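You operate a simulated robot arm through the tools that you are given. There is no shell and no other tool. Be economical: measure what you need, move in short steps, check, and stop when the job is done.

You are at the controls of a simulated two-armed robot. One attempt, no reset.

TASK
Pick up the grey can with one hand, pass it to the other hand and put it in the inside of the wide green tray. Put the green relay on the tester end of the near bench away on the relay end of the short bench. Open the lower blue drawer, take the black module from the inside of the lower blue drawer and leave it on the top of the blue cabinet and shut the drawer again. Shut the filter drawer. Take the clean fan from the grey mat and leave it in the inside of the wide orange tray. Put two of the slim cans from the tester end of the near bench on the blue mat. Take the white module from the tester end of the near bench and put it on the top of the short bench. Open the spares drawer, take the can from the counter top and put it in the inside of the spares drawer and shut the drawer again. Lift the right cover open. The order is free. Set down upright: grey can, slim can, can.

It is judged by the outcome, as a careful person would: the job done as asked, and still so three seconds after it is handed in. It fails if anything else is knocked over, pushed out of place, dropped, spilled or broken. A push-on lid holds only when it is set on centred and level and pressed home; a screw cap is set on level and turned clockwise until tight.

THE ROBOT
Two 7-joint arms with fingered hands on one trunk, on a base that drives. Base frame: it is fixed to the floor where the robot stands at the start and does not move with it; the origin is under the middle of the robot, x ahead of it, y to its left, z up; the surface under the hand at the start is at about z = 723. Units: mm, degrees, N and s.
The left shoulder is at the start at [70, 169, 1093], the right one opposite. With the tool pointing down near the work surface each hand reaches from about 240 to 680 mm from the robot's upright axis, wherever it stands, measured 20 degrees to its own side. Places, roughly: black module [-1500, 2500, 500]; blue mat [800, 100, 700]; can [-1750, -2750, 750]; clean fan (8x8x3 cm) [400, 500, 700]; filter drawer [-1100, 100, 600]; green relay [1000, -250, 750]; grey can [500, -250, 750]; inside of the spares drawer [-1400, -2800, 600]; inside of the wide green tray (18x18 cm) [2520, -2420, 720]; inside of the wide orange tray (18x18 cm) [2780, -540, 720]; lower blue drawer [-1400, 2400, 400]; relay end of the short bench [2700, 600, 700]; right cover [1600, 1800, 300]; slim can [750, -250, 750]; spares drawer [-1400, -2800, 600]; top of the blue cabinet [-1400, 2600, 800]; top of the short bench [2700, 300, 700]; white module [750, -500, 750]. Payload 3.4 kg a hand.
Tool frame (each hand has its own): the origin (TCP) lies between the finger pads and is the grasp point; the fingertips stand 23 mm ahead of it; z points along the fingers, y is the line along which they close. The gripper opens to 116 mm. The gripper's body begins 65 mm behind the TCP. The gripper is a hand of 4 fingers: y runs from the thumb to the fingers, the wrist lies at [0, 0, -211] in the tool frame, and closing takes about 1.5 s.
Orientation is that of the tool frame in the base frame, as a unit quaternion [x, y, z, w]. With the fingers straight down and closing along the base's y, the tool's x points along the base's -x, its y along +y and its z along -z.

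THE INTERFACE
- The arms move only by the tool apply_moves. It takes "left_moves", "right_moves" or both (then of equal length, played together; a hand with none holds still); each is a list of rows, each an object of numbers (a shift or turn left out is 0, a gripper value left out holds the last): "rx", "ry", "rz": the turn, a rotation vector about the tool's x, y, z in degrees; "tx", "ty", "tz": the shift along the tool's x, y, z in mm. In form: [{"rx": .., "ry": .., "rz": .., "tx": .., "ty": .., "tz": ..}, ...]. A call has 1 to 12 rows; each row shifts and turns the commanded pose from where the row before left it, along the tool's axes as they then stand. "left_fingers" and "right_fingers" are, for a hand that has rows, the gripper command, from -1 (shut) to 1 (fully open), values between in proportion, set as the call begins (left out, the last holds). Rows are played at 5 a second. More than 50 mm and 8.6 degrees between two rows, or a gripper value outside its range, and nothing of the call is played. Where a pose cannot be reached the arm comes as near as it can. A force on the tool above 40 N (or 10 N above the force at the start of the call, whichever is more), or a blocked arm, ends the call early, and 0.2 s more pass. Each finger travels about 153 mm/s and halts on what it meets, pressing with about 23 N; the grip force reading is that of the motor and also rises with nothing between the fingers. The clock runs only during rows and for 0.2 s after the last one: add rows that do not move to give the fingers time. The reply holds the time, the measured pose of the TCP, the force on the tool along the base axes, the opening and the grip force, in the units named above and with some noise, with the torque about the TCP (base axes, N m) and any sound that the robot's microphone picked up.
- Cameras (640 x 400 px; columns grow to the right, rows downward): "scene" is now at [74.4, 49.6, 1280]; the picture's right is [0.89, -0.46, -0.00], its down [-0.43, -0.83, -0.36] and it looks along [0.17, 0.32, -0.93] (base axes); focal length 214 px, centre (320, 200). "left" rides on the left gripper at [-69, 1, -90] in its tool frame; the picture's right is [-0.01, -1.00, 0.00], its down [0.79, -0.01, -0.61] and it looks along [0.61, -0.01, 0.79] (tool axes); focal length 251 px, centre (320, 200). "right" rides on the right gripper at [68, 1, -90] in its tool frame; the picture's right is [-0.01, 1.00, 0.00], its down [-0.79, -0.01, -0.61] and it looks along [-0.61, -0.01, 0.80] (tool axes); focal length 251 px, centre (320, 200). There is no depth. A picture from a camera that has moved, and an enlarged one, comes with that camera's place and axes in the base frame and with its lens.
- camera(camera): a new picture of that camera. No time passes.
- move_column(by): slides the trunk up (or, below 0, down) by that many mm; the arms and the scene camera ride with it, the base frame stays. It gives what a move gives, with no picture.
- roll_base(legs): drives the robot by 1 to 6 legs, each [ahead, left, turn to the left] in mm, mm and degrees, along the robot's own axes; the way and the turn of a leg run together, so that a leg with both is an arc; at most 1500 mm and 180 degrees a leg. The arms and the cameras ride along, it lands a little off, and it stops where it bumps. It gives what a move gives.
- move_fingers(finger1, finger2, finger3, thumb_bend, hand): sets how far each is bent, from 0 (flat) to 100 (curled in); at 30 the hand is open as for a grip, at 70 the pads meet at the TCP. One left out holds its place. A second passes; each finger stops where it meets its share of the squeeze, and holds until it gets a number again. A gripper value or a shape takes the hand back. It gives what a move gives, with no picture; readings hold the bend of each and the force on the fingers (four entries, about 0 where the hand has none), thumb and palm.
- grasp_type(shape, hand): the hand has 4 fingers and takes this shape, open, in about a second: jaw (thumb against the fingers, like two jaws); tri (thumb and two fingers); tip (a fingertip pinch); poke (one finger out to press); point (the index stretched); flat (the hand flat); cup (the hand cupped); fist (a fist). The gripper value then closes the fingers along that shape, each until it touches; the sizes above hold for jaw. It gives what a move gives, with no picture.
- aim_head(pan, tilt): turns the head with the scene camera to pan (to the left, within 86 degrees either way) and tilt (down, from -29 to 69), counted from straight ahead of the robot. It gives what a move gives.
- inspect(camera, box): a new picture of the part [left, top, right, bottom] of that camera's present view, enlarged. No time passes.
- hand_in(): hands the job in; it is judged then, once.

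Go step by step. Nothing tells you exact positions but the pictures and the camera data: compare them with the known pose of the tool, close in by small moves and look again before you grip or let go. The budget is 556 turns and 364 pictures, counting those below and the enlarged ones. Unless the task says otherwise, let go and move clear before handing in.

The tools are called as a command line: name --argument value ..., lists and objects as JSON in quotes. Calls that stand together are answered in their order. apply_moves: Moves the arms, as the interface text tells. Its arguments: {"type":"object","properties":{"left_moves":{"type":"array","items":{"type":"object","properties":{"rx":{"type":"number"},"ry":{"type":"number"},"rz":{"type":"number"},"tx":{"type":"number"},"ty":{"type":"number"},"tz":{"type":"number"}}}},"left_fingers":{"type":"number"},"right_moves":{"type":"array","items":{"type":"object","properties":{"rx":{"type":"number"},"ry":{"type":"number"},"rz":{"type":"number"},"tx":{"type":"number"},"ty":{"type":"number"},"tz":{"type":"number"}}}},"right_fingers":{"type":"number"}},"required":[]} The other tools are called the same way: move_column (by) slides the trunk up or down; grasp_type (shape, hand) gives the hand a shape; move_fingers (finger1, finger2, finger3, thumb_bend, hand) moves the fingers one by one; roll_base (legs) drives the base; aim_head (pan, tilt) turns the head that bears the scene camera; camera (camera) takes a picture; inspect (camera, box) takes an enlarged picture of a part of a camera's view; hand_in () hands the job in.

At the start:

```text
t: 0.0
left_tcp_pos: [406.3, 56.3, 981.1]
left_orientation: [0.0, 1.0, 0.0, 0.0]
left_contact_force: [-0.5, 0.1, -0.6]
left_ft_torque: [0.0, -0.03, -0.02]
left_grip_width: 115.7
left_grasp_force: 0.1
left_shape: jaw
left_bend: [30.0, 30.0, 30.0, 30.0]
left_finger forces: [0.0, 0.0, 0.1, 0.0, 0.0, 0.0]
right_tcp_pos: [379.4, -284.2, 956.1]
right_orientation: [-0.001, 1.0, 0.0, 0.0]
right_contact_force: [-0.1, -0.3, -0.8]
right_ft_torque: [0.01, 0.01, 0.0]
right_grip_width: 115.7
right_grasp_force: 0.0
right_shape: jaw
right_bend: [30.0, 30.0, 30.0, 30.0]
right_finger forces: [0.0, 0.0, 0.0, 0.1, 0.1, 0.1]
trunk travel left (down, up): [-600.0, 340.0]
robot x, y, heading: [-1.8, 3.2, 0.1]
head pan, tilt: [62.6, 68.8]
```

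scene: 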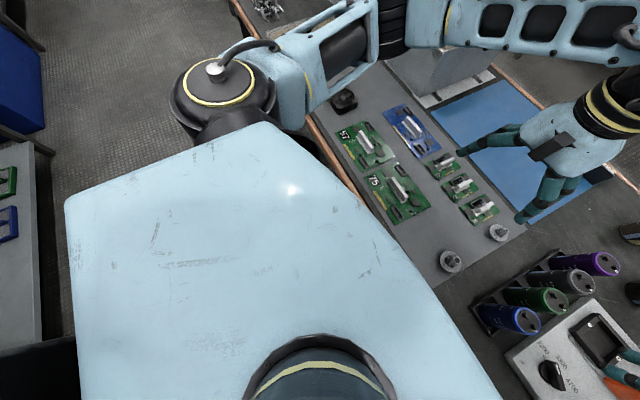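
right: 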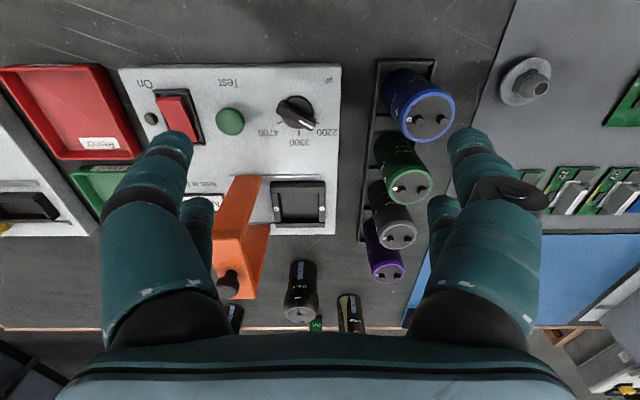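
left: 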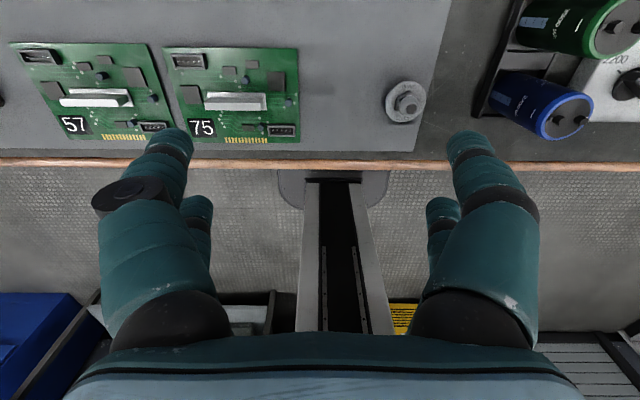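

I see the near bench with boards, capacitors in a rack and a tester. I will look around with the head first.

aim_head --pan 0 --tilt 40

```text
t: 1.3
left_tcp_pos: [406.1, 56.4, 979.9]
left_orientation: [0.0, 1.0, 0.0, 0.0]
left_contact_force: [-0.1, -1.0, -0.3]
left_ft_torque: [0.01, -0.02, -0.02]
left_grip_width: 116.1
left_grasp_force: 0.0
left_shape: jaw
left_bend: [30.0, 30.0, 30.0, 30.0]
left_finger forces: [0.0, 0.0, 0.0, 0.0, 0.0, 0.0]
right_tcp_pos: [379.9, -284.7, 955.4]
right_orientation: [0.0, 1.0, 0.0, 0.0]
right_contact_force: [-0.2, 0.3, 0.4]
right_ft_torque: [0.01, -0.02, -0.01]
right_grip_width: 115.8
right_grasp_force: 0.1
right_shape: jaw
right_bend: [30.0, 30.0, 30.0, 30.0]
right_finger forces: [0.0, 0.0, 0.0, 0.0, 0.0, 0.0]
trunk travel left (down, up): [-600.0, 340.0]
robot x, y, heading: [-1.3, 0.7, 0.1]
head pan, tilt: [0.0, 40.0]
```

camera --camera "scene"

```text
360 pictures are left
camera scene: at [133.6, 0.0, 1316.1], right [0.0, -1.0, 0.0], down [-0.64, 0.0, -0.77], along [0.77, 0.0, -0.64], focal length 214 px, centre (320, 200)
```

scene: 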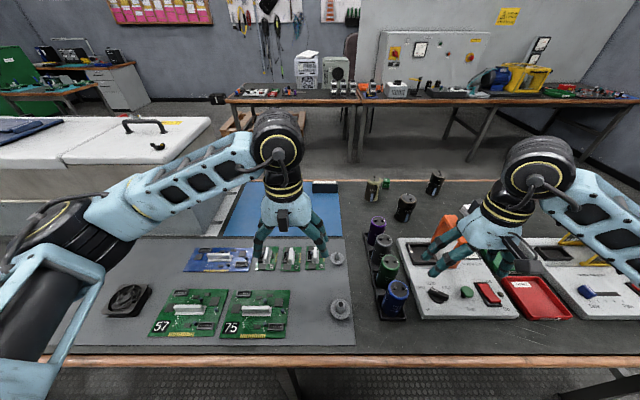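

The bench lies ahead. I zoom into the tester end and the rest.

inspect --camera "scene" --box '[340, 160, 480, 248]'

inspect --camera "scene" --box '[340, 220, 640, 360]'

inspect --camera "scene" --box '[80, 180, 360, 360]'

inspect --camera "scene" --box '[210, 40, 640, 170]'

```text
4.55 times, centred on (410, 204) of scene
camera zoom: at [133.6, 0.0, 1316.1], right [0.0, -1.0, 0.0], down [-0.64, 0.0, -0.77], along [0.77, 0.0, -0.64], focal length 975 px, centre (-89, 182)
```

zoom: 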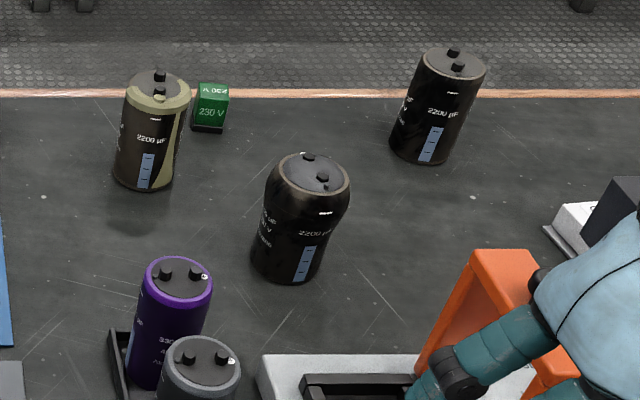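

```text
2.13 times, centred on (490, 290) of scene
camera zoom: at [133.6, 0.0, 1316.1], right [0.0, -1.0, 0.0], down [-0.64, 0.0, -0.77], along [0.77, 0.0, -0.64], focal length 458 px, centre (-43, 8)
```

zoom: 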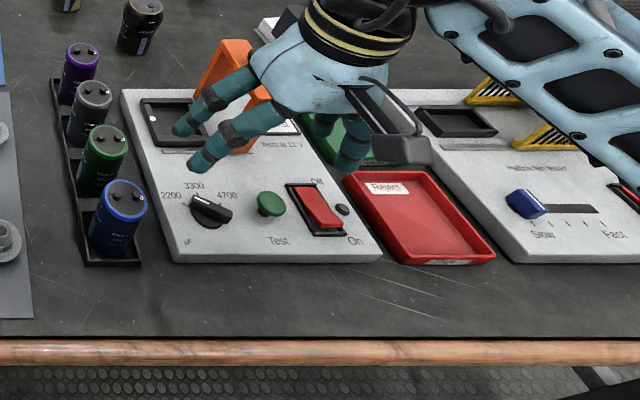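

```text
2.22 times, centred on (220, 270) of scene
camera zoom: at [133.6, 0.0, 1316.1], right [0.0, -1.0, 0.0], down [-0.64, 0.0, -0.77], along [0.77, 0.0, -0.64], focal length 477 px, centre (542, 44)
```

zoom: 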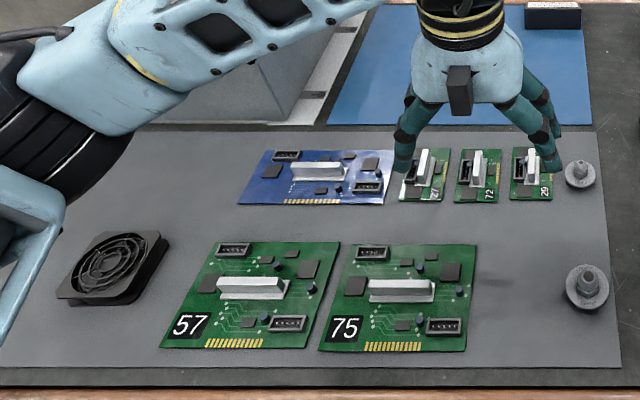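

```text
1.49 times, centred on (425, 105) of scene
camera zoom: at [133.6, 0.0, 1316.1], right [0.0, -1.0, 0.0], down [-0.64, 0.0, -0.77], along [0.77, 0.0, -0.64], focal length 319 px, centre (164, 341)
```

zoom: 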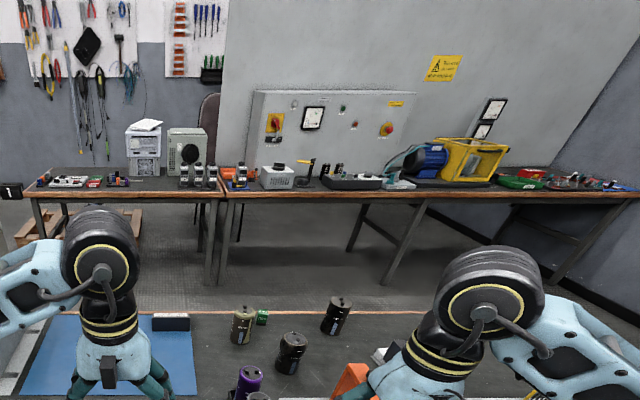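

I look closer at the cans through the right hand camera.

inspect --camera "right" --box '[180, 230, 420, 380]'

apply_moves --right_moves '[{"tz": -50}, {"tz": -50}, {"ty": -50}, {"ty": -50}, {"ty": -50}, {"ty": -50}]'

```text
2.67 times, centred on (300, 305) of right
camera zoom: at [310.3, -282.8, 1045.7], right [0.01, 1.0, 0.0], down [0.79, -0.01, 0.61], along [0.61, -0.01, -0.8], focal length 670 px, centre (373, -80)
```

zoom: 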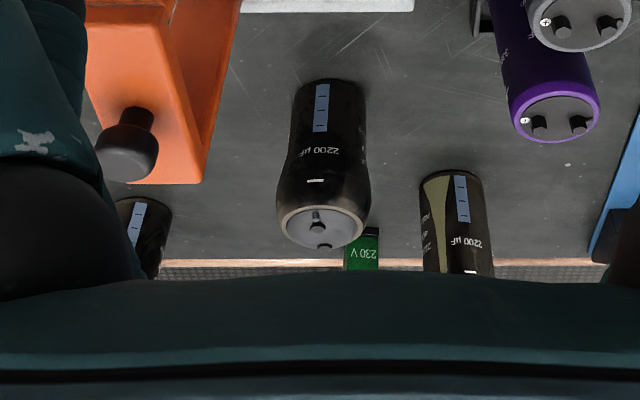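

```text
t: 2.7
left_tcp_pos: [405.9, 55.0, 981.5]
left_orientation: [0.0, 1.0, 0.001, 0.001]
left_contact_force: [0.0, 0.0, 0.1]
left_ft_torque: [0.04, 0.01, -0.02]
left_grip_width: 115.9
left_grasp_force: 0.1
left_shape: jaw
left_bend: [30.0, 30.0, 30.0, 30.0]
left_finger forces: [0.0, 0.0, 0.0, 0.0, 0.0, 0.0]
right_tcp_pos: [378.9, -485.8, 1054.7]
right_orientation: [-0.002, 1.0, 0.001, 0.0]
right_contact_force: [-0.4, -0.7, -0.2]
right_ft_torque: [0.0, -0.01, 0.01]
right_grip_width: 116.0
right_grasp_force: 0.1
right_shape: jaw
right_bend: [30.0, 30.0, 30.0, 30.0]
right_finger forces: [0.0, 0.0, 0.1, 0.0, 0.0, 0.1]
trunk travel left (down, up): [-600.0, 340.0]
robot x, y, heading: [-1.9, -1.0, 0.1]
head pan, tilt: [0.0, 40.0]
```

camera --camera "scene"

inspect --camera "scene" --box '[340, 170, 500, 270]'

```text
354 pictures are left
camera scene: at [133.4, -1.6, 1316.2], right [0.0, -1.0, 0.0], down [-0.64, 0.0, -0.77], along [0.77, 0.0, -0.64], focal length 214 px, centre (320, 200)
```

scene: 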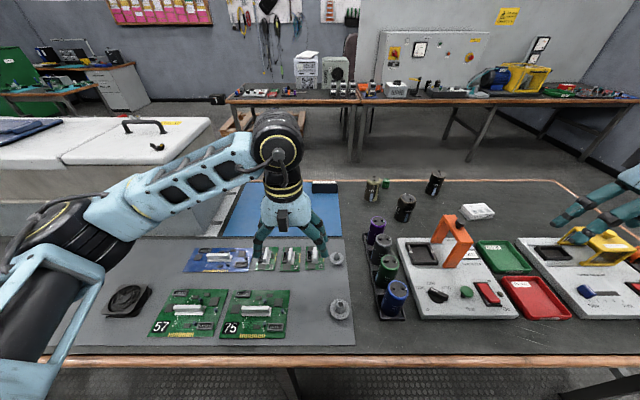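

```text
4.00 times, centred on (420, 220) of scene
camera zoom: at [133.4, -1.6, 1316.2], right [0.0, -1.0, 0.0], down [-0.64, 0.0, -0.77], along [0.77, 0.0, -0.64], focal length 858 px, centre (-80, 120)
```

zoom: 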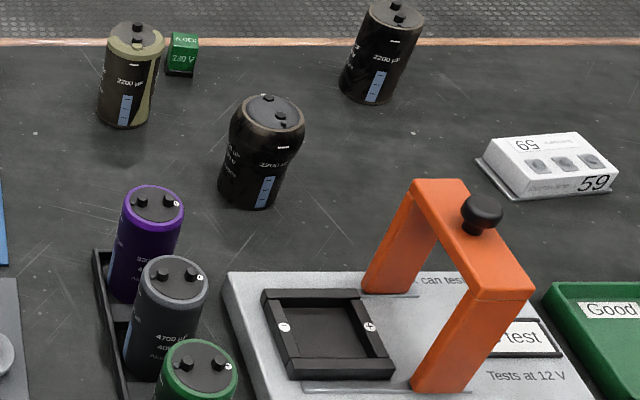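

I'll survey left and right before planning the drive.

aim_head --pan 70 --tilt 25

camera --camera "scene"

aim_head --pan -70 --tilt 25

camera --camera "scene"

```text
t: 4.1
left_tcp_pos: [407.4, 55.7, 980.1]
left_orientation: [0.0, 1.0, 0.0, 0.0]
left_contact_force: [0.4, 0.4, 0.6]
left_ft_torque: [0.02, 0.0, 0.0]
left_grip_width: 116.2
left_grasp_force: 0.0
left_shape: jaw
left_bend: [30.0, 30.0, 30.0, 30.0]
left_finger forces: [0.1, 0.1, 0.0, 0.0, 0.0, 0.0]
right_tcp_pos: [378.9, -484.9, 1055.8]
right_orientation: [0.001, 1.0, 0.0, 0.0]
right_contact_force: [-0.4, 0.0, -1.0]
right_ft_torque: [0.0, 0.0, -0.02]
right_grip_width: 115.8
right_grasp_force: 0.0
right_shape: jaw
right_bend: [30.0, 30.0, 30.0, 30.0]
right_finger forces: [0.0, 0.0, 0.0, 0.1, 0.1, 0.1]
trunk travel left (down, up): [-600.0, 340.0]
robot x, y, heading: [0.4, -1.1, -0.1]
head pan, tilt: [70.0, 25.0]
```

```text
352 pictures are left
camera scene: at [80.2, 86.4, 1339.5], right [0.94, -0.34, 0.0], down [-0.14, -0.4, -0.91], along [0.31, 0.85, -0.42], focal length 214 px, centre (320, 200)
```

scene: 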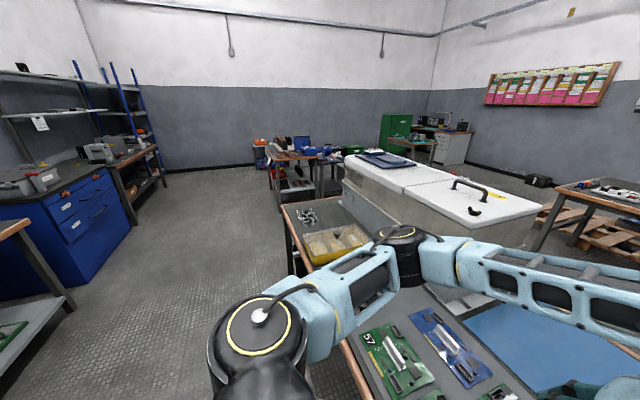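

```text
t: 6.4
left_tcp_pos: [406.6, 57.3, 980.1]
left_orientation: [0.0, 1.0, -0.001, 0.0]
left_contact_force: [0.2, 0.3, 0.9]
left_ft_torque: [-0.02, 0.0, 0.0]
left_grip_width: 115.7
left_grasp_force: 0.1
left_shape: jaw
left_bend: [30.0, 30.0, 30.0, 30.0]
left_finger forces: [0.1, 0.0, 0.0, 0.1, 0.0, 0.0]
right_tcp_pos: [379.7, -484.7, 1055.4]
right_orientation: [0.0, 1.0, 0.0, 0.0]
right_contact_force: [0.0, -0.4, 0.7]
right_ft_torque: [-0.02, 0.0, 0.02]
right_grip_width: 115.8
right_grasp_force: 0.1
right_shape: jaw
right_bend: [30.0, 30.0, 30.0, 30.0]
right_finger forces: [0.1, 0.0, 0.0, 0.0, 0.0, 0.1]
trunk travel left (down, up): [-600.0, 340.0]
robot x, y, heading: [2.0, -5.1, 0.1]
head pan, tilt: [-70.0, 25.0]
```

```text
351 pictures are left
camera scene: at [80.2, -86.7, 1339.5], right [-0.94, -0.34, 0.0], down [-0.14, 0.4, -0.91], along [0.31, -0.85, -0.42], focal length 214 px, centre (320, 200)
```

scene: 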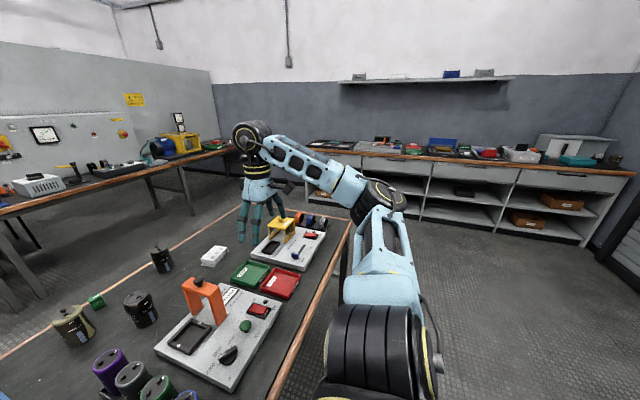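

The counter with the spares drawer is along the right wall, far bench at x≈2400+, chest with covers at left. I start with the grey can: shift the base right so that the left hand can take it.

roll_base --legs '[[0, -230, 0]]'

aim_head --pan 0 --tilt 50

camera --camera "scene"

camera --camera "left"

```text
t: 8.1
left_tcp_pos: [406.1, -171.0, 981.0]
left_orientation: [0.0, 1.0, 0.001, 0.0]
left_contact_force: [0.0, -0.7, 0.1]
left_ft_torque: [0.02, 0.01, -0.01]
left_grip_width: 116.1
left_grasp_force: 0.0
left_shape: jaw
left_bend: [30.0, 30.0, 30.0, 30.0]
left_finger forces: [0.1, 0.1, 0.0, 0.0, 0.1, 0.0]
right_tcp_pos: [380.4, -713.0, 1055.8]
right_orientation: [0.0, 1.0, 0.0, 0.0]
right_contact_force: [0.6, -0.5, 0.4]
right_ft_torque: [0.01, -0.02, 0.0]
right_grip_width: 115.9
right_grasp_force: 0.1
right_shape: jaw
right_bend: [30.0, 30.0, 30.0, 30.0]
right_finger forces: [0.1, 0.0, 0.0, 0.0, 0.0, 0.0]
trunk travel left (down, up): [-600.0, 340.0]
robot x, y, heading: [4.9, -226.8, -0.1]
head pan, tilt: [-70.0, 25.0]
```

```text
t: 9.5
left_tcp_pos: [406.7, -172.1, 979.2]
left_orientation: [0.0, 1.0, 0.0, 0.0]
left_contact_force: [0.6, 0.1, 0.3]
left_ft_torque: [-0.03, -0.01, 0.01]
left_grip_width: 115.7
left_grasp_force: 0.1
left_shape: jaw
left_bend: [30.0, 30.0, 30.0, 30.0]
left_finger forces: [0.1, 0.0, 0.1, 0.0, 0.0, 0.0]
right_tcp_pos: [379.3, -712.4, 1056.8]
right_orientation: [0.0, 1.0, 0.0, -0.001]
right_contact_force: [0.8, -0.2, 0.2]
right_ft_torque: [0.0, -0.01, 0.01]
right_grip_width: 115.9
right_grasp_force: 0.1
right_shape: jaw
right_bend: [30.0, 30.0, 30.0, 30.0]
right_finger forces: [0.0, 0.0, 0.1, 0.1, 0.0, 0.0]
trunk travel left (down, up): [-600.0, 340.0]
robot x, y, heading: [-0.4, -230.9, -0.1]
head pan, tilt: [0.0, 50.0]
```

```text
350 pictures are left
camera scene: at [125.7, -228.6, 1302.0], right [0.0, -1.0, 0.0], down [-0.77, 0.0, -0.64], along [0.64, 0.0, -0.77], focal length 214 px, centre (320, 200)
```

scene: 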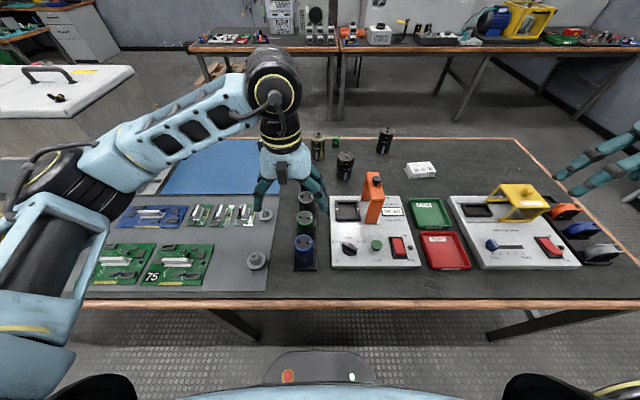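

```text
349 pictures are left
camera left: at [474.8, -170.0, 1070.5], right [0.01, -1.0, 0.0], down [-0.79, -0.01, 0.61], along [-0.61, -0.01, -0.79], focal length 251 px, centre (320, 200)
```

left: 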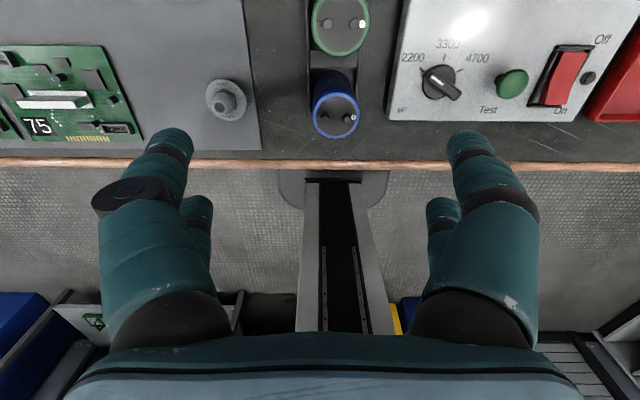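

I move the left hand over the grey can at about (535, −184) and look again.

apply_moves --left_moves '[{"tx": -43, "ty": -4}, {"tx": -43, "ty": -4}, {"tx": -43, "ty": -4}, {}]' --left_fingers 1

camera --camera "left"

inspect --camera "scene" --box '[220, 100, 400, 280]'

```text
t: 10.5
left_tcp_pos: [534.9, -184.6, 980.0]
left_orientation: [0.0, 1.0, 0.0, 0.0]
left_contact_force: [0.1, 0.7, -0.4]
left_ft_torque: [-0.01, 0.0, -0.04]
left_grip_width: 116.0
left_grasp_force: 0.0
left_shape: jaw
left_bend: [30.0, 30.0, 30.0, 30.0]
left_finger forces: [0.0, 0.0, 0.0, 0.0, 0.0, 0.0]
right_tcp_pos: [379.2, -711.7, 1056.9]
right_orientation: [0.0, 1.0, 0.0, 0.0]
right_contact_force: [0.6, 0.1, -0.8]
right_ft_torque: [0.0, 0.01, -0.06]
right_grip_width: 115.9
right_grasp_force: 0.1
right_shape: jaw
right_bend: [30.0, 30.0, 30.0, 30.0]
right_finger forces: [0.1, 0.0, 0.1, 0.0, 0.0, 0.0]
trunk travel left (down, up): [-600.0, 340.0]
robot x, y, heading: [0.0, -226.3, -0.2]
head pan, tilt: [0.0, 50.0]
```

```text
348 pictures are left
camera left: at [604.2, -182.1, 1070.6], right [0.01, -1.0, 0.0], down [-0.8, -0.01, 0.61], along [-0.61, -0.01, -0.8], focal length 251 px, centre (320, 200)
```

left: 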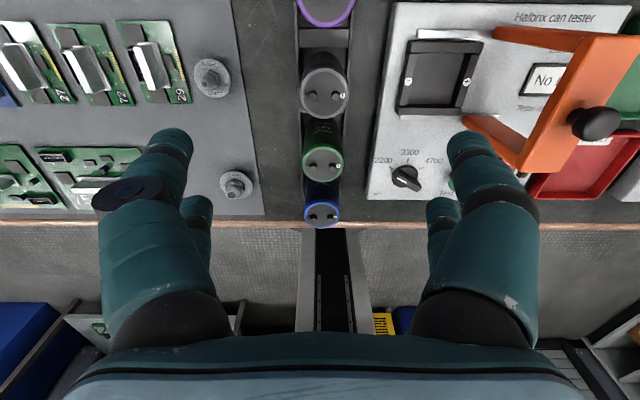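

```text
2.22 times, centred on (310, 190) of scene
camera zoom: at [125.2, -228.1, 1302.0], right [0.0, -1.0, 0.0], down [-0.77, 0.0, -0.64], along [0.64, 0.0, -0.77], focal length 477 px, centre (342, 222)
```

zoom: 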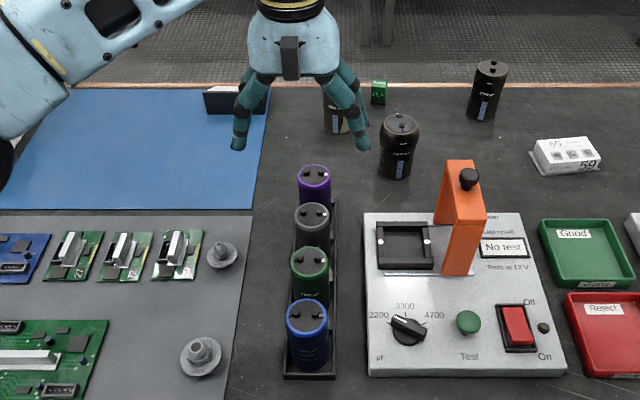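

The grey can's top is at about (539, −188, 815). I look at the hand's finger layout before descending.

inspect --camera "scene" --box '[290, 90, 390, 152]'

inspect --camera "scene" --box '[250, 90, 350, 192]'

grasp_type --hand "left" --shape "tip"

camera --camera "left"

inspect --camera "scene" --box '[250, 90, 350, 192]'

```text
6.40 times, centred on (340, 121) of scene
camera zoom: at [125.2, -228.1, 1302.0], right [0.0, -1.0, 0.0], down [-0.77, 0.0, -0.64], along [0.64, 0.0, -0.77], focal length 1373 px, centre (192, 706)
```

zoom: 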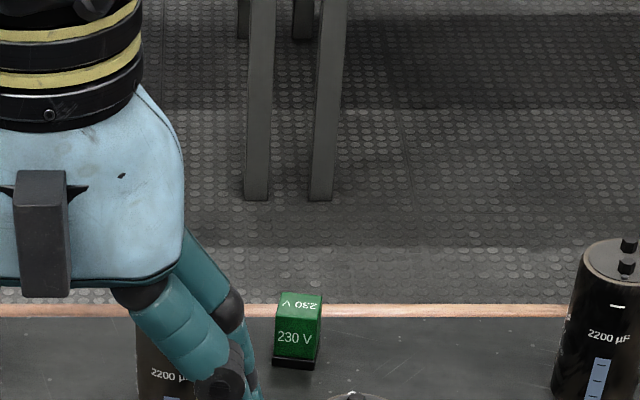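

```text
3.92 times, centred on (300, 141) of scene
camera zoom: at [125.2, -228.1, 1302.0], right [0.0, -1.0, 0.0], down [-0.77, 0.0, -0.64], along [0.64, 0.0, -0.77], focal length 841 px, centre (398, 431)
```

zoom: 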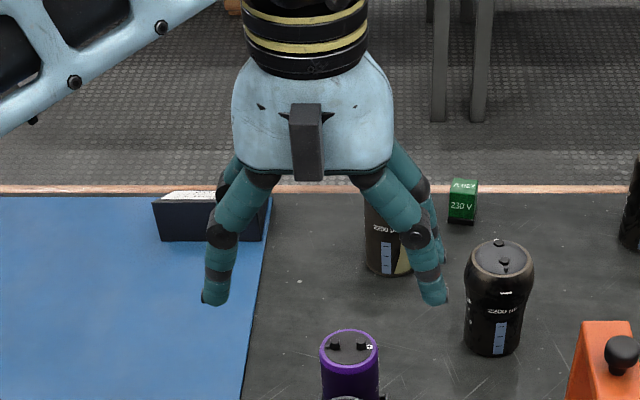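

```text
t: 11.4
left_tcp_pos: [535.6, -183.7, 980.5]
left_orientation: [-0.001, 1.0, 0.0, 0.0]
left_contact_force: [0.3, -0.6, -1.2]
left_ft_torque: [-0.01, -0.02, -0.01]
left_grip_width: 115.9
left_grasp_force: 0.1
left_shape: tip
left_bend: [30.0, 30.0, 30.0, 30.0]
left_finger forces: [0.0, 0.0, 0.0, 0.0, 0.0, 0.1]
right_tcp_pos: [381.0, -713.1, 1056.6]
right_orientation: [0.0, 1.0, -0.001, 0.0]
right_contact_force: [0.3, 0.1, 0.1]
right_ft_torque: [0.0, -0.02, 0.0]
right_grip_width: 116.1
right_grasp_force: 0.1
right_shape: jaw
right_bend: [30.0, 30.0, 30.0, 30.0]
right_finger forces: [0.0, 0.0, 0.0, 0.1, 0.0, 0.1]
trunk travel left (down, up): [-600.0, 340.0]
robot x, y, heading: [-1.4, -228.6, 0.0]
head pan, tilt: [0.0, 50.0]
```

```text
344 pictures are left
camera left: at [604.3, -182.5, 1070.3], right [0.01, -1.0, 0.0], down [-0.79, -0.01, 0.61], along [-0.61, -0.01, -0.79], focal length 251 px, centre (320, 200)
```

left: 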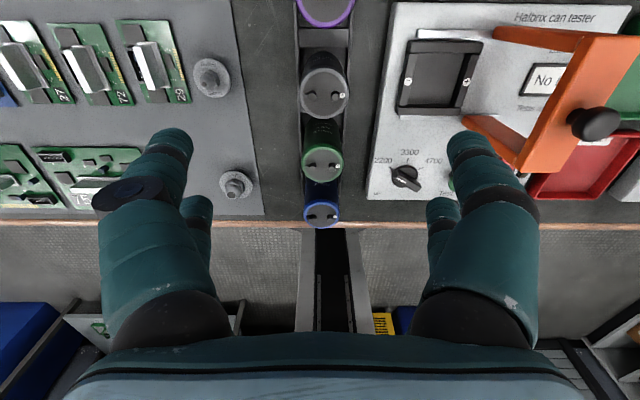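

```text
3.92 times, centred on (300, 141) of scene
camera zoom: at [125.7, -228.7, 1302.0], right [0.0, -1.0, 0.0], down [-0.77, 0.0, -0.64], along [0.64, 0.0, -0.77], focal length 841 px, centre (398, 431)
```

zoom: 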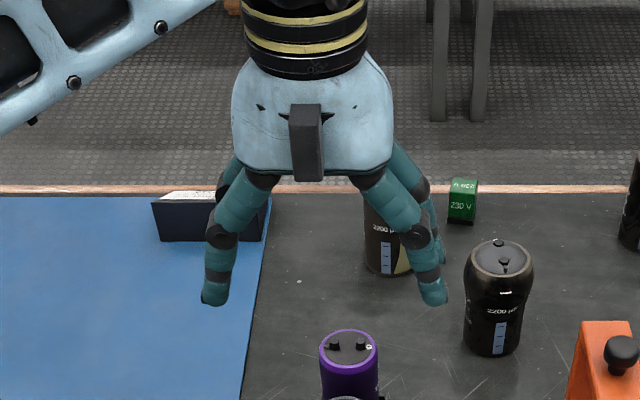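

Each hand has two digits per side. I test the tip shape on the free right hand.

grasp_type --hand "right" --shape "tip"

apply_moves --right_moves '[{}, {}, {}, {}, {}]' --right_fingers -0.3

camera --camera "right"

grasp_type --hand "right" --shape "tri"

apply_moves --right_moves '[{}, {}, {}, {}, {}]' --right_fingers -0.3

camera --camera "right"

```text
t: 12.3
left_tcp_pos: [535.9, -184.1, 981.0]
left_orientation: [0.0, 1.0, 0.0, 0.0]
left_contact_force: [-0.4, -0.2, 0.4]
left_ft_torque: [-0.02, 0.0, -0.03]
left_grip_width: 116.1
left_grasp_force: 0.0
left_shape: tip
left_bend: [30.0, 30.0, 30.0, 30.0]
left_finger forces: [0.0, 0.1, 0.0, 0.1, 0.0, 0.1]
right_tcp_pos: [381.0, -712.8, 1055.6]
right_orientation: [0.0, 1.0, 0.0, 0.0]
right_contact_force: [-0.9, -0.3, -0.5]
right_ft_torque: [0.01, 0.0, -0.02]
right_grip_width: 115.9
right_grasp_force: 0.1
right_shape: tip
right_bend: [30.0, 30.0, 30.0, 30.0]
right_finger forces: [0.1, 0.1, 0.1, 0.1, 0.1, 0.0]
trunk travel left (down, up): [-600.0, 340.0]
robot x, y, heading: [0.6, -229.7, 0.2]
head pan, tilt: [0.0, 50.0]
```

```text
t: 13.5
left_tcp_pos: [536.5, -184.1, 979.2]
left_orientation: [0.0, 1.0, 0.0, 0.0]
left_contact_force: [0.4, -0.2, -0.1]
left_ft_torque: [-0.01, 0.01, 0.01]
left_grip_width: 116.0
left_grasp_force: 0.1
left_shape: tip
left_bend: [30.0, 30.0, 30.0, 30.0]
left_finger forces: [0.0, 0.0, 0.0, 0.0, 0.1, 0.1]
right_tcp_pos: [378.8, -713.7, 1056.1]
right_orientation: [0.0, 1.0, -0.001, 0.0]
right_contact_force: [-0.2, 0.1, -0.2]
right_ft_torque: [0.01, -0.02, -0.05]
right_grip_width: 41.0
right_grasp_force: 0.0
right_shape: tip
right_bend: [73.0, 73.0, 73.0, 77.0]
right_finger forces: [0.0, 0.0, 0.0, 0.1, 0.0, 0.0]
trunk travel left (down, up): [-600.0, 340.0]
robot x, y, heading: [0.2, -232.2, 0.1]
head pan, tilt: [0.0, 50.0]
```

```text
342 pictures are left
camera right: at [310.7, -711.6, 1145.6], right [0.01, 1.0, 0.0], down [0.79, -0.01, 0.61], along [0.61, -0.01, -0.79], focal length 251 px, centre (320, 200)
```

right: 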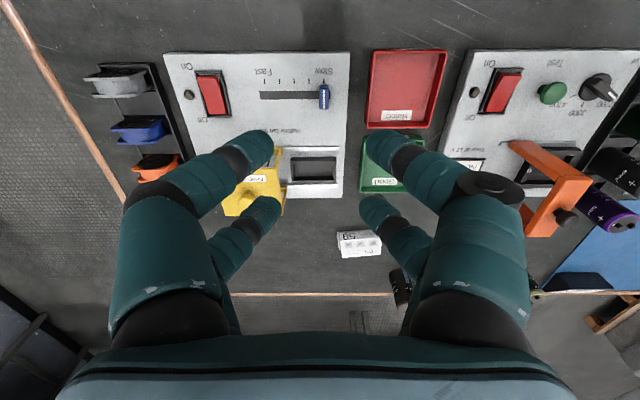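

```text
t: 14.4
left_tcp_pos: [535.2, -183.2, 981.0]
left_orientation: [0.0, 1.0, 0.0, 0.0]
left_contact_force: [0.8, 0.0, 0.3]
left_ft_torque: [0.05, 0.02, -0.02]
left_grip_width: 115.8
left_grasp_force: 0.1
left_shape: tip
left_bend: [30.0, 30.0, 30.0, 30.0]
left_finger forces: [0.0, 0.0, 0.1, 0.0, 0.0, 0.0]
right_tcp_pos: [379.6, -712.6, 1056.1]
right_orientation: [0.001, 1.0, -0.001, 0.0]
right_contact_force: [-0.6, 0.4, 0.5]
right_ft_torque: [0.02, 0.01, 0.01]
right_grip_width: 115.9
right_grasp_force: 0.0
right_shape: tri
right_bend: [30.0, 30.0, 30.0, 30.0]
right_finger forces: [0.1, 0.1, 0.0, 0.1, 0.0, 0.0]
trunk travel left (down, up): [-600.0, 340.0]
robot x, y, heading: [-0.2, -229.3, -0.2]
head pan, tilt: [0.0, 50.0]
```

```text
t: 15.6
left_tcp_pos: [534.5, -184.2, 979.7]
left_orientation: [0.0, 1.0, -0.001, 0.0]
left_contact_force: [0.1, 0.2, 0.4]
left_ft_torque: [-0.01, -0.01, 0.04]
left_grip_width: 115.6
left_grasp_force: 0.0
left_shape: tip
left_bend: [30.0, 30.0, 30.0, 30.0]
left_finger forces: [0.0, 0.0, 0.0, 0.0, 0.1, 0.0]
right_tcp_pos: [380.2, -712.5, 1054.8]
right_orientation: [0.001, 1.0, 0.0, 0.0]
right_contact_force: [0.2, 0.0, 0.2]
right_ft_torque: [-0.01, -0.01, -0.05]
right_grip_width: 40.9
right_grasp_force: 0.1
right_shape: tri
right_bend: [73.0, 73.0, 73.0, 77.0]
right_finger forces: [0.1, 0.0, 0.0, 0.1, 0.1, 0.0]
trunk travel left (down, up): [-600.0, 340.0]
robot x, y, heading: [-2.1, -229.8, -0.2]
head pan, tilt: [0.0, 50.0]
```

```text
341 pictures are left
camera right: at [310.7, -711.6, 1145.6], right [0.01, 1.0, 0.0], down [0.79, -0.01, 0.61], along [0.61, -0.01, -0.79], focal length 251 px, centre (320, 200)
```

right: 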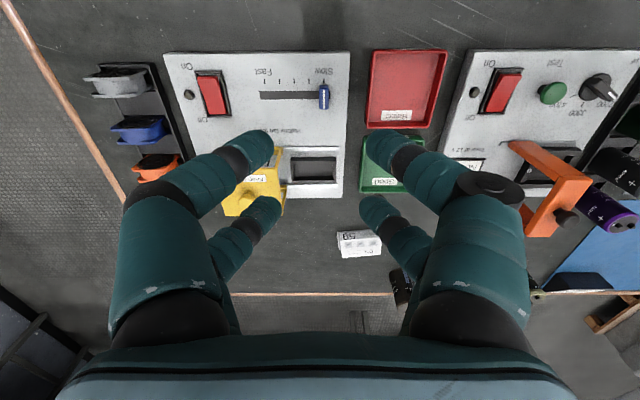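

The shapes all close alike, so I use jaw. I descend the left hand over the grey can to grip its top part.

grasp_type --hand "left" --shape "jaw"

grasp_type --hand "right" --shape "jaw"

apply_moves --left_moves '[{"tx": -4, "ty": -4, "tz": 40}, {"tz": 40}, {"tz": 40}, {}]' --left_fingers 1

camera --camera "left"

camera --camera "scene"

```text
t: 16.5
left_tcp_pos: [536.7, -184.9, 980.5]
left_orientation: [0.0, 1.0, 0.0, 0.0]
left_contact_force: [0.2, 0.5, 0.3]
left_ft_torque: [0.0, 0.0, 0.02]
left_grip_width: 115.9
left_grasp_force: 0.1
left_shape: jaw
left_bend: [30.0, 30.0, 30.0, 30.0]
left_finger forces: [0.0, 0.0, 0.0, 0.1, 0.0, 0.1]
right_tcp_pos: [379.9, -713.7, 1055.6]
right_orientation: [0.0, 1.0, 0.0, 0.0]
right_contact_force: [0.2, 0.4, 0.0]
right_ft_torque: [0.02, -0.01, -0.05]
right_grip_width: 41.1
right_grasp_force: 0.0
right_shape: tri
right_bend: [73.0, 73.0, 73.0, 77.0]
right_finger forces: [0.0, 0.0, 0.1, 0.0, 0.1, 0.0]
trunk travel left (down, up): [-600.0, 340.0]
robot x, y, heading: [0.2, -228.5, 0.1]
head pan, tilt: [0.0, 50.0]
```

```text
t: 17.4
left_tcp_pos: [535.6, -184.8, 981.1]
left_orientation: [0.0, 1.0, -0.001, 0.001]
left_contact_force: [-0.2, -0.5, -0.9]
left_ft_torque: [0.0, 0.01, 0.01]
left_grip_width: 115.8
left_grasp_force: 0.0
left_shape: jaw
left_bend: [30.0, 30.0, 30.0, 30.0]
left_finger forces: [0.0, 0.1, 0.0, 0.0, 0.0, 0.1]
right_tcp_pos: [379.5, -713.1, 1055.8]
right_orientation: [0.001, 1.0, 0.0, 0.0]
right_contact_force: [0.0, -0.6, -0.1]
right_ft_torque: [0.01, -0.01, 0.0]
right_grip_width: 116.1
right_grasp_force: 0.1
right_shape: jaw
right_bend: [30.0, 30.0, 30.0, 30.0]
right_finger forces: [0.0, 0.0, 0.0, 0.0, 0.0, 0.0]
trunk travel left (down, up): [-600.0, 340.0]
robot x, y, heading: [2.1, -228.1, 0.1]
head pan, tilt: [0.0, 50.0]
```

```text
t: 18.4
left_tcp_pos: [540.1, -187.0, 858.8]
left_orientation: [0.0, 1.0, 0.0, 0.0]
left_contact_force: [0.3, -0.2, 0.9]
left_ft_torque: [0.01, 0.02, -0.02]
left_grip_width: 115.9
left_grasp_force: 0.2
left_shape: jaw
left_bend: [30.0, 30.0, 30.0, 30.0]
left_finger forces: [0.0, 0.0, 0.0, 0.0, 0.0, 0.1]
right_tcp_pos: [379.3, -712.6, 1055.7]
right_orientation: [0.0, 1.0, 0.0, 0.0]
right_contact_force: [0.2, 0.3, -0.6]
right_ft_torque: [-0.03, -0.01, 0.02]
right_grip_width: 115.7
right_grasp_force: 0.0
right_shape: jaw
right_bend: [30.0, 30.0, 30.0, 30.0]
right_finger forces: [0.1, 0.0, 0.0, 0.0, 0.0, 0.1]
trunk travel left (down, up): [-600.0, 340.0]
robot x, y, heading: [-2.4, -226.2, 0.1]
head pan, tilt: [0.0, 50.0]
```

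```text
340 pictures are left
camera left: at [608.4, -185.3, 949.4], right [0.01, -1.0, 0.0], down [-0.8, -0.01, 0.61], along [-0.61, -0.01, -0.8], focal length 251 px, centre (320, 200)
```

left: 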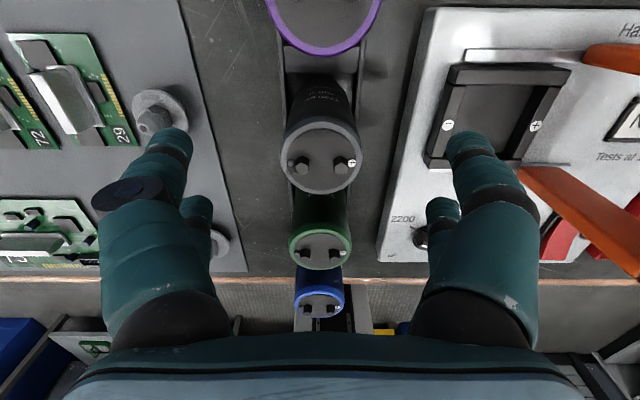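

```text
339 pictures are left
camera scene: at [125.4, -228.8, 1302.0], right [0.0, -1.0, 0.0], down [-0.77, 0.0, -0.64], along [0.64, 0.0, -0.77], focal length 214 px, centre (320, 200)
```

scene: 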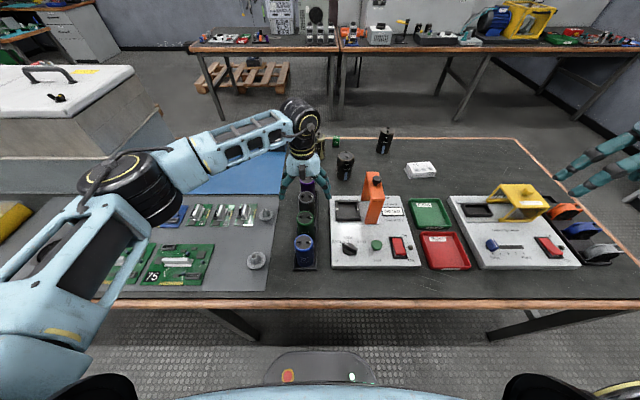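

apply_moves --left_moves '[{"tz": 28}, {"tz": 25}, {}]' --left_fingers 1

apply_moves --left_moves '[{}, {}, {}, {}, {}, {}, {}, {}]' --left_fingers -1

camera --camera "left"

```text
t: 19.2
left_tcp_pos: [539.7, -187.1, 806.3]
left_orientation: [-0.001, 1.0, 0.001, -0.001]
left_contact_force: [-0.3, 0.5, -0.7]
left_ft_torque: [0.01, 0.01, 0.02]
left_grip_width: 115.8
left_grasp_force: 0.1
left_shape: jaw
left_bend: [30.0, 30.0, 30.0, 30.0]
left_finger forces: [0.0, 0.0, 0.0, 0.0, 0.1, 0.0]
right_tcp_pos: [380.4, -712.2, 1056.4]
right_orientation: [0.0, 1.0, 0.0, 0.0]
right_contact_force: [-0.3, -0.3, -0.6]
right_ft_torque: [0.01, 0.0, -0.01]
right_grip_width: 116.0
right_grasp_force: 0.0
right_shape: jaw
right_bend: [30.0, 30.0, 30.0, 30.0]
right_finger forces: [0.0, 0.0, 0.0, 0.0, 0.0, 0.0]
trunk travel left (down, up): [-600.0, 340.0]
robot x, y, heading: [1.4, -229.5, 0.1]
head pan, tilt: [0.0, 50.0]
```

```text
t: 21.0
left_tcp_pos: [540.3, -188.6, 807.5]
left_orientation: [0.0, 1.0, 0.0, 0.001]
left_contact_force: [0.0, 0.1, 0.0]
left_ft_torque: [0.0, 0.02, 0.01]
left_grip_width: 27.7
left_grasp_force: 22.9
left_shape: jaw
left_bend: [73.0, 73.0, 73.0, 77.0]
left_finger forces: [21.9, 21.6, 19.5, 0.0, 19.3, 0.0]
right_tcp_pos: [379.9, -711.9, 1056.0]
right_orientation: [0.0, 1.0, 0.0, 0.0]
right_contact_force: [-1.1, -0.4, 0.2]
right_ft_torque: [0.01, 0.02, 0.01]
right_grip_width: 116.1
right_grasp_force: 0.1
right_shape: jaw
right_bend: [30.0, 30.0, 30.0, 30.0]
right_finger forces: [0.0, 0.1, 0.0, 0.0, 0.0, 0.0]
trunk travel left (down, up): [-600.0, 340.0]
robot x, y, heading: [-1.1, -226.2, -0.0]
head pan, tilt: [0.0, 50.0]
```

```text
338 pictures are left
camera left: at [608.5, -185.8, 896.3], right [0.01, -1.0, 0.0], down [-0.79, -0.01, 0.61], along [-0.61, -0.01, -0.79], focal length 251 px, centre (320, 200)
```

left: 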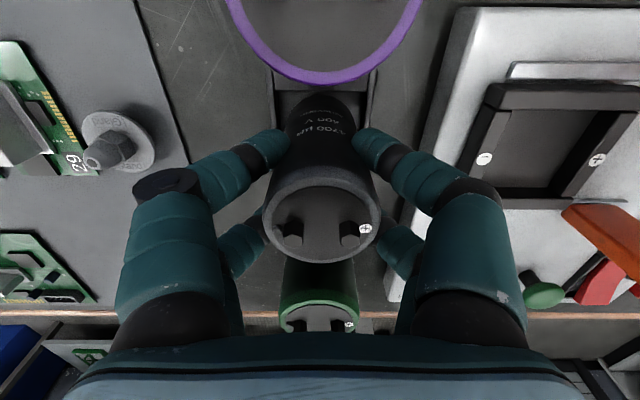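

The grip holds with all digits. I lift straight up.

apply_moves --left_moves '[{"tz": -30}, {"tz": -40}, {"tz": -50}, {"tz": -50}, {"tz": -30}, {}]'

camera --camera "left"

camera --camera "scene"

```text
t: 22.4
left_tcp_pos: [539.7, -188.0, 1007.6]
left_orientation: [0.0, 1.0, 0.0, 0.0]
left_contact_force: [-0.1, -0.4, -2.0]
left_ft_torque: [0.02, 0.03, 0.02]
left_grip_width: 27.0
left_grasp_force: 22.8
left_shape: jaw
left_bend: [73.0, 73.0, 73.0, 77.0]
left_finger forces: [24.0, 23.8, 21.0, 0.0, 21.0, 0.1]
right_tcp_pos: [380.7, -712.8, 1055.4]
right_orientation: [0.0, 1.0, 0.0, -0.001]
right_contact_force: [0.5, -0.5, 0.1]
right_ft_torque: [0.01, -0.03, -0.01]
right_grip_width: 115.7
right_grasp_force: 0.0
right_shape: jaw
right_bend: [30.0, 30.0, 30.0, 30.0]
right_finger forces: [0.1, 0.0, 0.0, 0.0, 0.0, 0.0]
trunk travel left (down, up): [-600.0, 340.0]
robot x, y, heading: [-1.2, -228.6, 0.1]
head pan, tilt: [0.0, 50.0]
```

```text
337 pictures are left
camera left: at [608.3, -186.9, 1097.2], right [0.01, -1.0, 0.0], down [-0.79, -0.01, 0.61], along [-0.61, -0.01, -0.79], focal length 251 px, centre (320, 200)
```

left: 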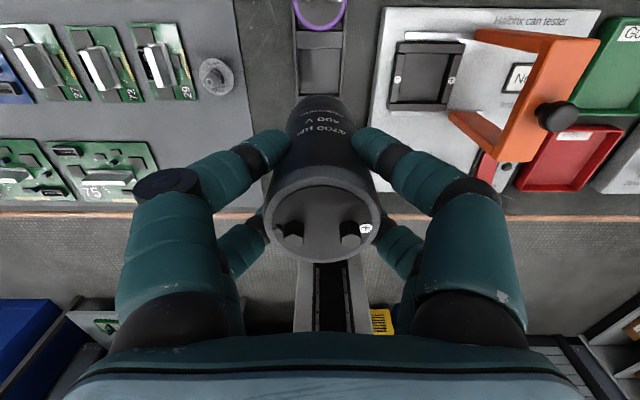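

```text
336 pictures are left
camera scene: at [126.3, -228.5, 1301.9], right [0.0, -1.0, 0.0], down [-0.77, 0.0, -0.64], along [0.64, 0.0, -0.77], focal length 214 px, centre (320, 200)
```

scene: 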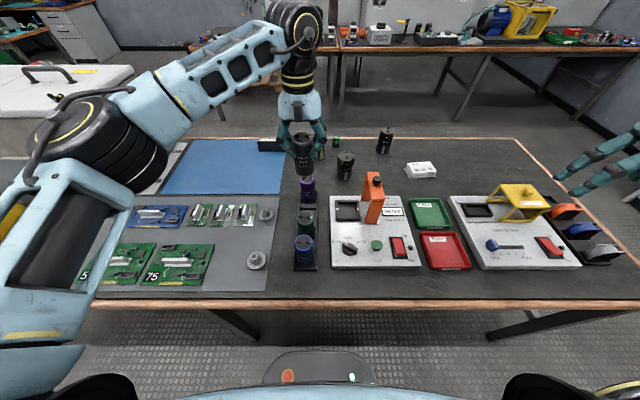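

The can is lifted. I test whether the right hand can take the receiving orientation (tool pointing left, camera on top): first a turn about its axis.

apply_moves --right_moves '[{"rz": 8.2}, {"rz": 8.2}, {"rz": 8.2}, {"rz": 8.2}, {"rz": 8.2}, {"rz": 8.2}, {"rz": 8.2}, {"rz": 8.2}, {"rz": 8.2}, {"rz": 8.2}, {"rz": 8}, {}]'

apply_moves --right_moves '[{"ry": 8.5, "tz": -20}, {"ry": 8.5, "tz": -20}, {"ry": 8.5}, {"ry": 8.5}, {"ry": 8.5}, {"ry": 8.5}, {"ry": 8.5}, {"ry": 8.5}, {}]'

camera --camera "scene"

```text
t: 25.0
left_tcp_pos: [539.2, -189.3, 1008.0]
left_orientation: [0.0, 1.0, 0.0, 0.0]
left_contact_force: [-0.2, -0.3, -2.6]
left_ft_torque: [-0.02, -0.02, -0.01]
left_grip_width: 27.0
left_grasp_force: 23.4
left_shape: jaw
left_bend: [73.0, 73.0, 73.0, 77.0]
left_finger forces: [24.0, 23.8, 21.4, 0.0, 21.1, 0.0]
right_tcp_pos: [414.6, -774.8, 1091.0]
right_orientation: [0.707, 0.708, 0.0, -0.001]
right_contact_force: [0.0, -0.8, 0.4]
right_ft_torque: [-0.02, 0.03, 0.02]
right_grip_width: 116.1
right_grasp_force: 0.0
right_shape: jaw
right_bend: [30.0, 30.0, 30.0, 30.0]
right_finger forces: [0.1, 0.1, 0.0, 0.0, 0.0, 0.1]
right hand out of reach, approached as far as the arm can: row 9, 10, 11
trunk travel left (down, up): [-600.0, 340.0]
robot x, y, heading: [-0.1, -229.8, -0.1]
head pan, tilt: [0.0, 50.0]
```

```text
t: 27.0
left_tcp_pos: [539.2, -189.3, 1008.0]
left_orientation: [0.0, 1.0, 0.0, -0.001]
left_contact_force: [0.1, -0.9, -2.5]
left_ft_torque: [-0.02, 0.0, 0.01]
left_grip_width: 27.1
left_grasp_force: 23.5
left_shape: jaw
left_bend: [73.0, 73.0, 73.0, 77.0]
left_finger forces: [24.2, 23.8, 21.5, 0.1, 21.2, 0.1]
right_tcp_pos: [420.9, -682.2, 1112.3]
right_orientation: [0.602, 0.607, 0.371, -0.362]
right_contact_force: [-0.4, -0.4, 1.1]
right_ft_torque: [-0.01, 0.0, 0.01]
right_grip_width: 115.8
right_grasp_force: 0.0
right_shape: jaw
right_bend: [30.0, 30.0, 30.0, 30.0]
right_finger forces: [0.1, 0.1, 0.0, 0.0, 0.1, 0.0]
right hand out of reach, approached as far as the arm can: row 2, 3, 4, 5, 6, 7, 8
trunk travel left (down, up): [-600.0, 340.0]
robot x, y, heading: [-2.6, -227.9, -0.1]
head pan, tilt: [0.0, 50.0]
```

```text
335 pictures are left
camera scene: at [125.5, -229.5, 1302.0], right [0.0, -1.0, 0.0], down [-0.77, 0.0, -0.64], along [0.64, 0.0, -0.77], focal length 214 px, centre (320, 200)
```

scene: 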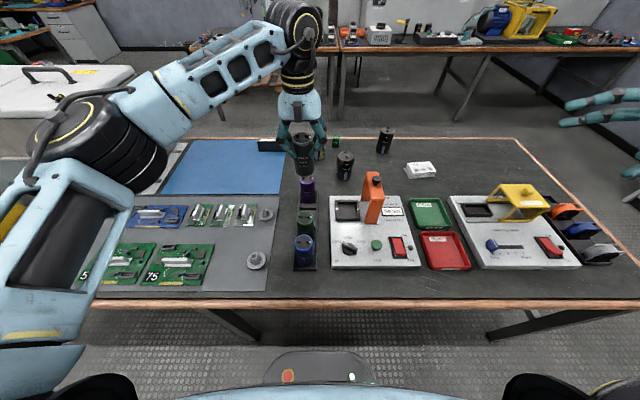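

The right hand can take that orientation. Now I turn the left hand with the can a quarter so that its camera faces left, moving it slightly nearer.

apply_moves --left_moves '[{"rz": -8.2}, {"rz": -8.2}, {"rz": -8.2}, {"rz": -8.2}, {"rz": -8.2}, {"rz": -8.2}, {"rz": -8.2}, {"rz": -8.2}, {"rz": -8.2}, {"rz": -8.2}, {"rz": -8}, {}]'

apply_moves --left_moves '[{"ty": -30}, {"ty": -30}, {}]'

```text
t: 29.6
left_tcp_pos: [540.7, -188.8, 1007.5]
left_orientation: [0.708, -0.706, 0.0, 0.0]
left_contact_force: [-0.4, -0.5, -2.5]
left_ft_torque: [0.01, 0.02, -0.02]
left_grip_width: 27.1
left_grasp_force: 23.1
left_shape: jaw
left_bend: [73.0, 73.0, 73.0, 77.0]
left_finger forces: [24.6, 24.5, 21.7, 0.0, 21.2, 0.0]
right_tcp_pos: [421.7, -681.3, 1110.9]
right_orientation: [0.603, 0.608, 0.369, -0.361]
right_contact_force: [0.1, 0.4, 0.2]
right_ft_torque: [0.0, -0.02, 0.03]
right_grip_width: 115.9
right_grasp_force: 0.2
right_shape: jaw
right_bend: [30.0, 30.0, 30.0, 30.0]
right_finger forces: [0.0, 0.0, 0.0, 0.0, 0.0, 0.0]
trunk travel left (down, up): [-600.0, 340.0]
robot x, y, heading: [0.9, -227.7, -0.1]
head pan, tilt: [0.0, 50.0]
```

```text
t: 30.4
left_tcp_pos: [599.5, -186.6, 1007.4]
left_orientation: [-0.707, 0.707, 0.0, 0.001]
left_contact_force: [-0.7, 0.7, -2.2]
left_ft_torque: [-0.01, 0.01, -0.01]
left_grip_width: 26.9
left_grasp_force: 23.2
left_shape: jaw
left_bend: [73.0, 73.0, 73.0, 77.0]
left_finger forces: [24.8, 24.7, 22.3, 0.1, 22.1, 0.0]
right_tcp_pos: [421.7, -679.9, 1113.2]
right_orientation: [0.603, 0.607, 0.37, -0.361]
right_contact_force: [0.2, 0.7, 0.8]
right_ft_torque: [-0.05, -0.02, 0.05]
right_grip_width: 115.8
right_grasp_force: 0.0
right_shape: jaw
right_bend: [30.0, 30.0, 30.0, 30.0]
right_finger forces: [0.0, 0.0, 0.0, 0.0, 0.0, 0.0]
trunk travel left (down, up): [-600.0, 340.0]
robot x, y, heading: [2.9, -228.4, 0.0]
head pan, tilt: [0.0, 50.0]
```

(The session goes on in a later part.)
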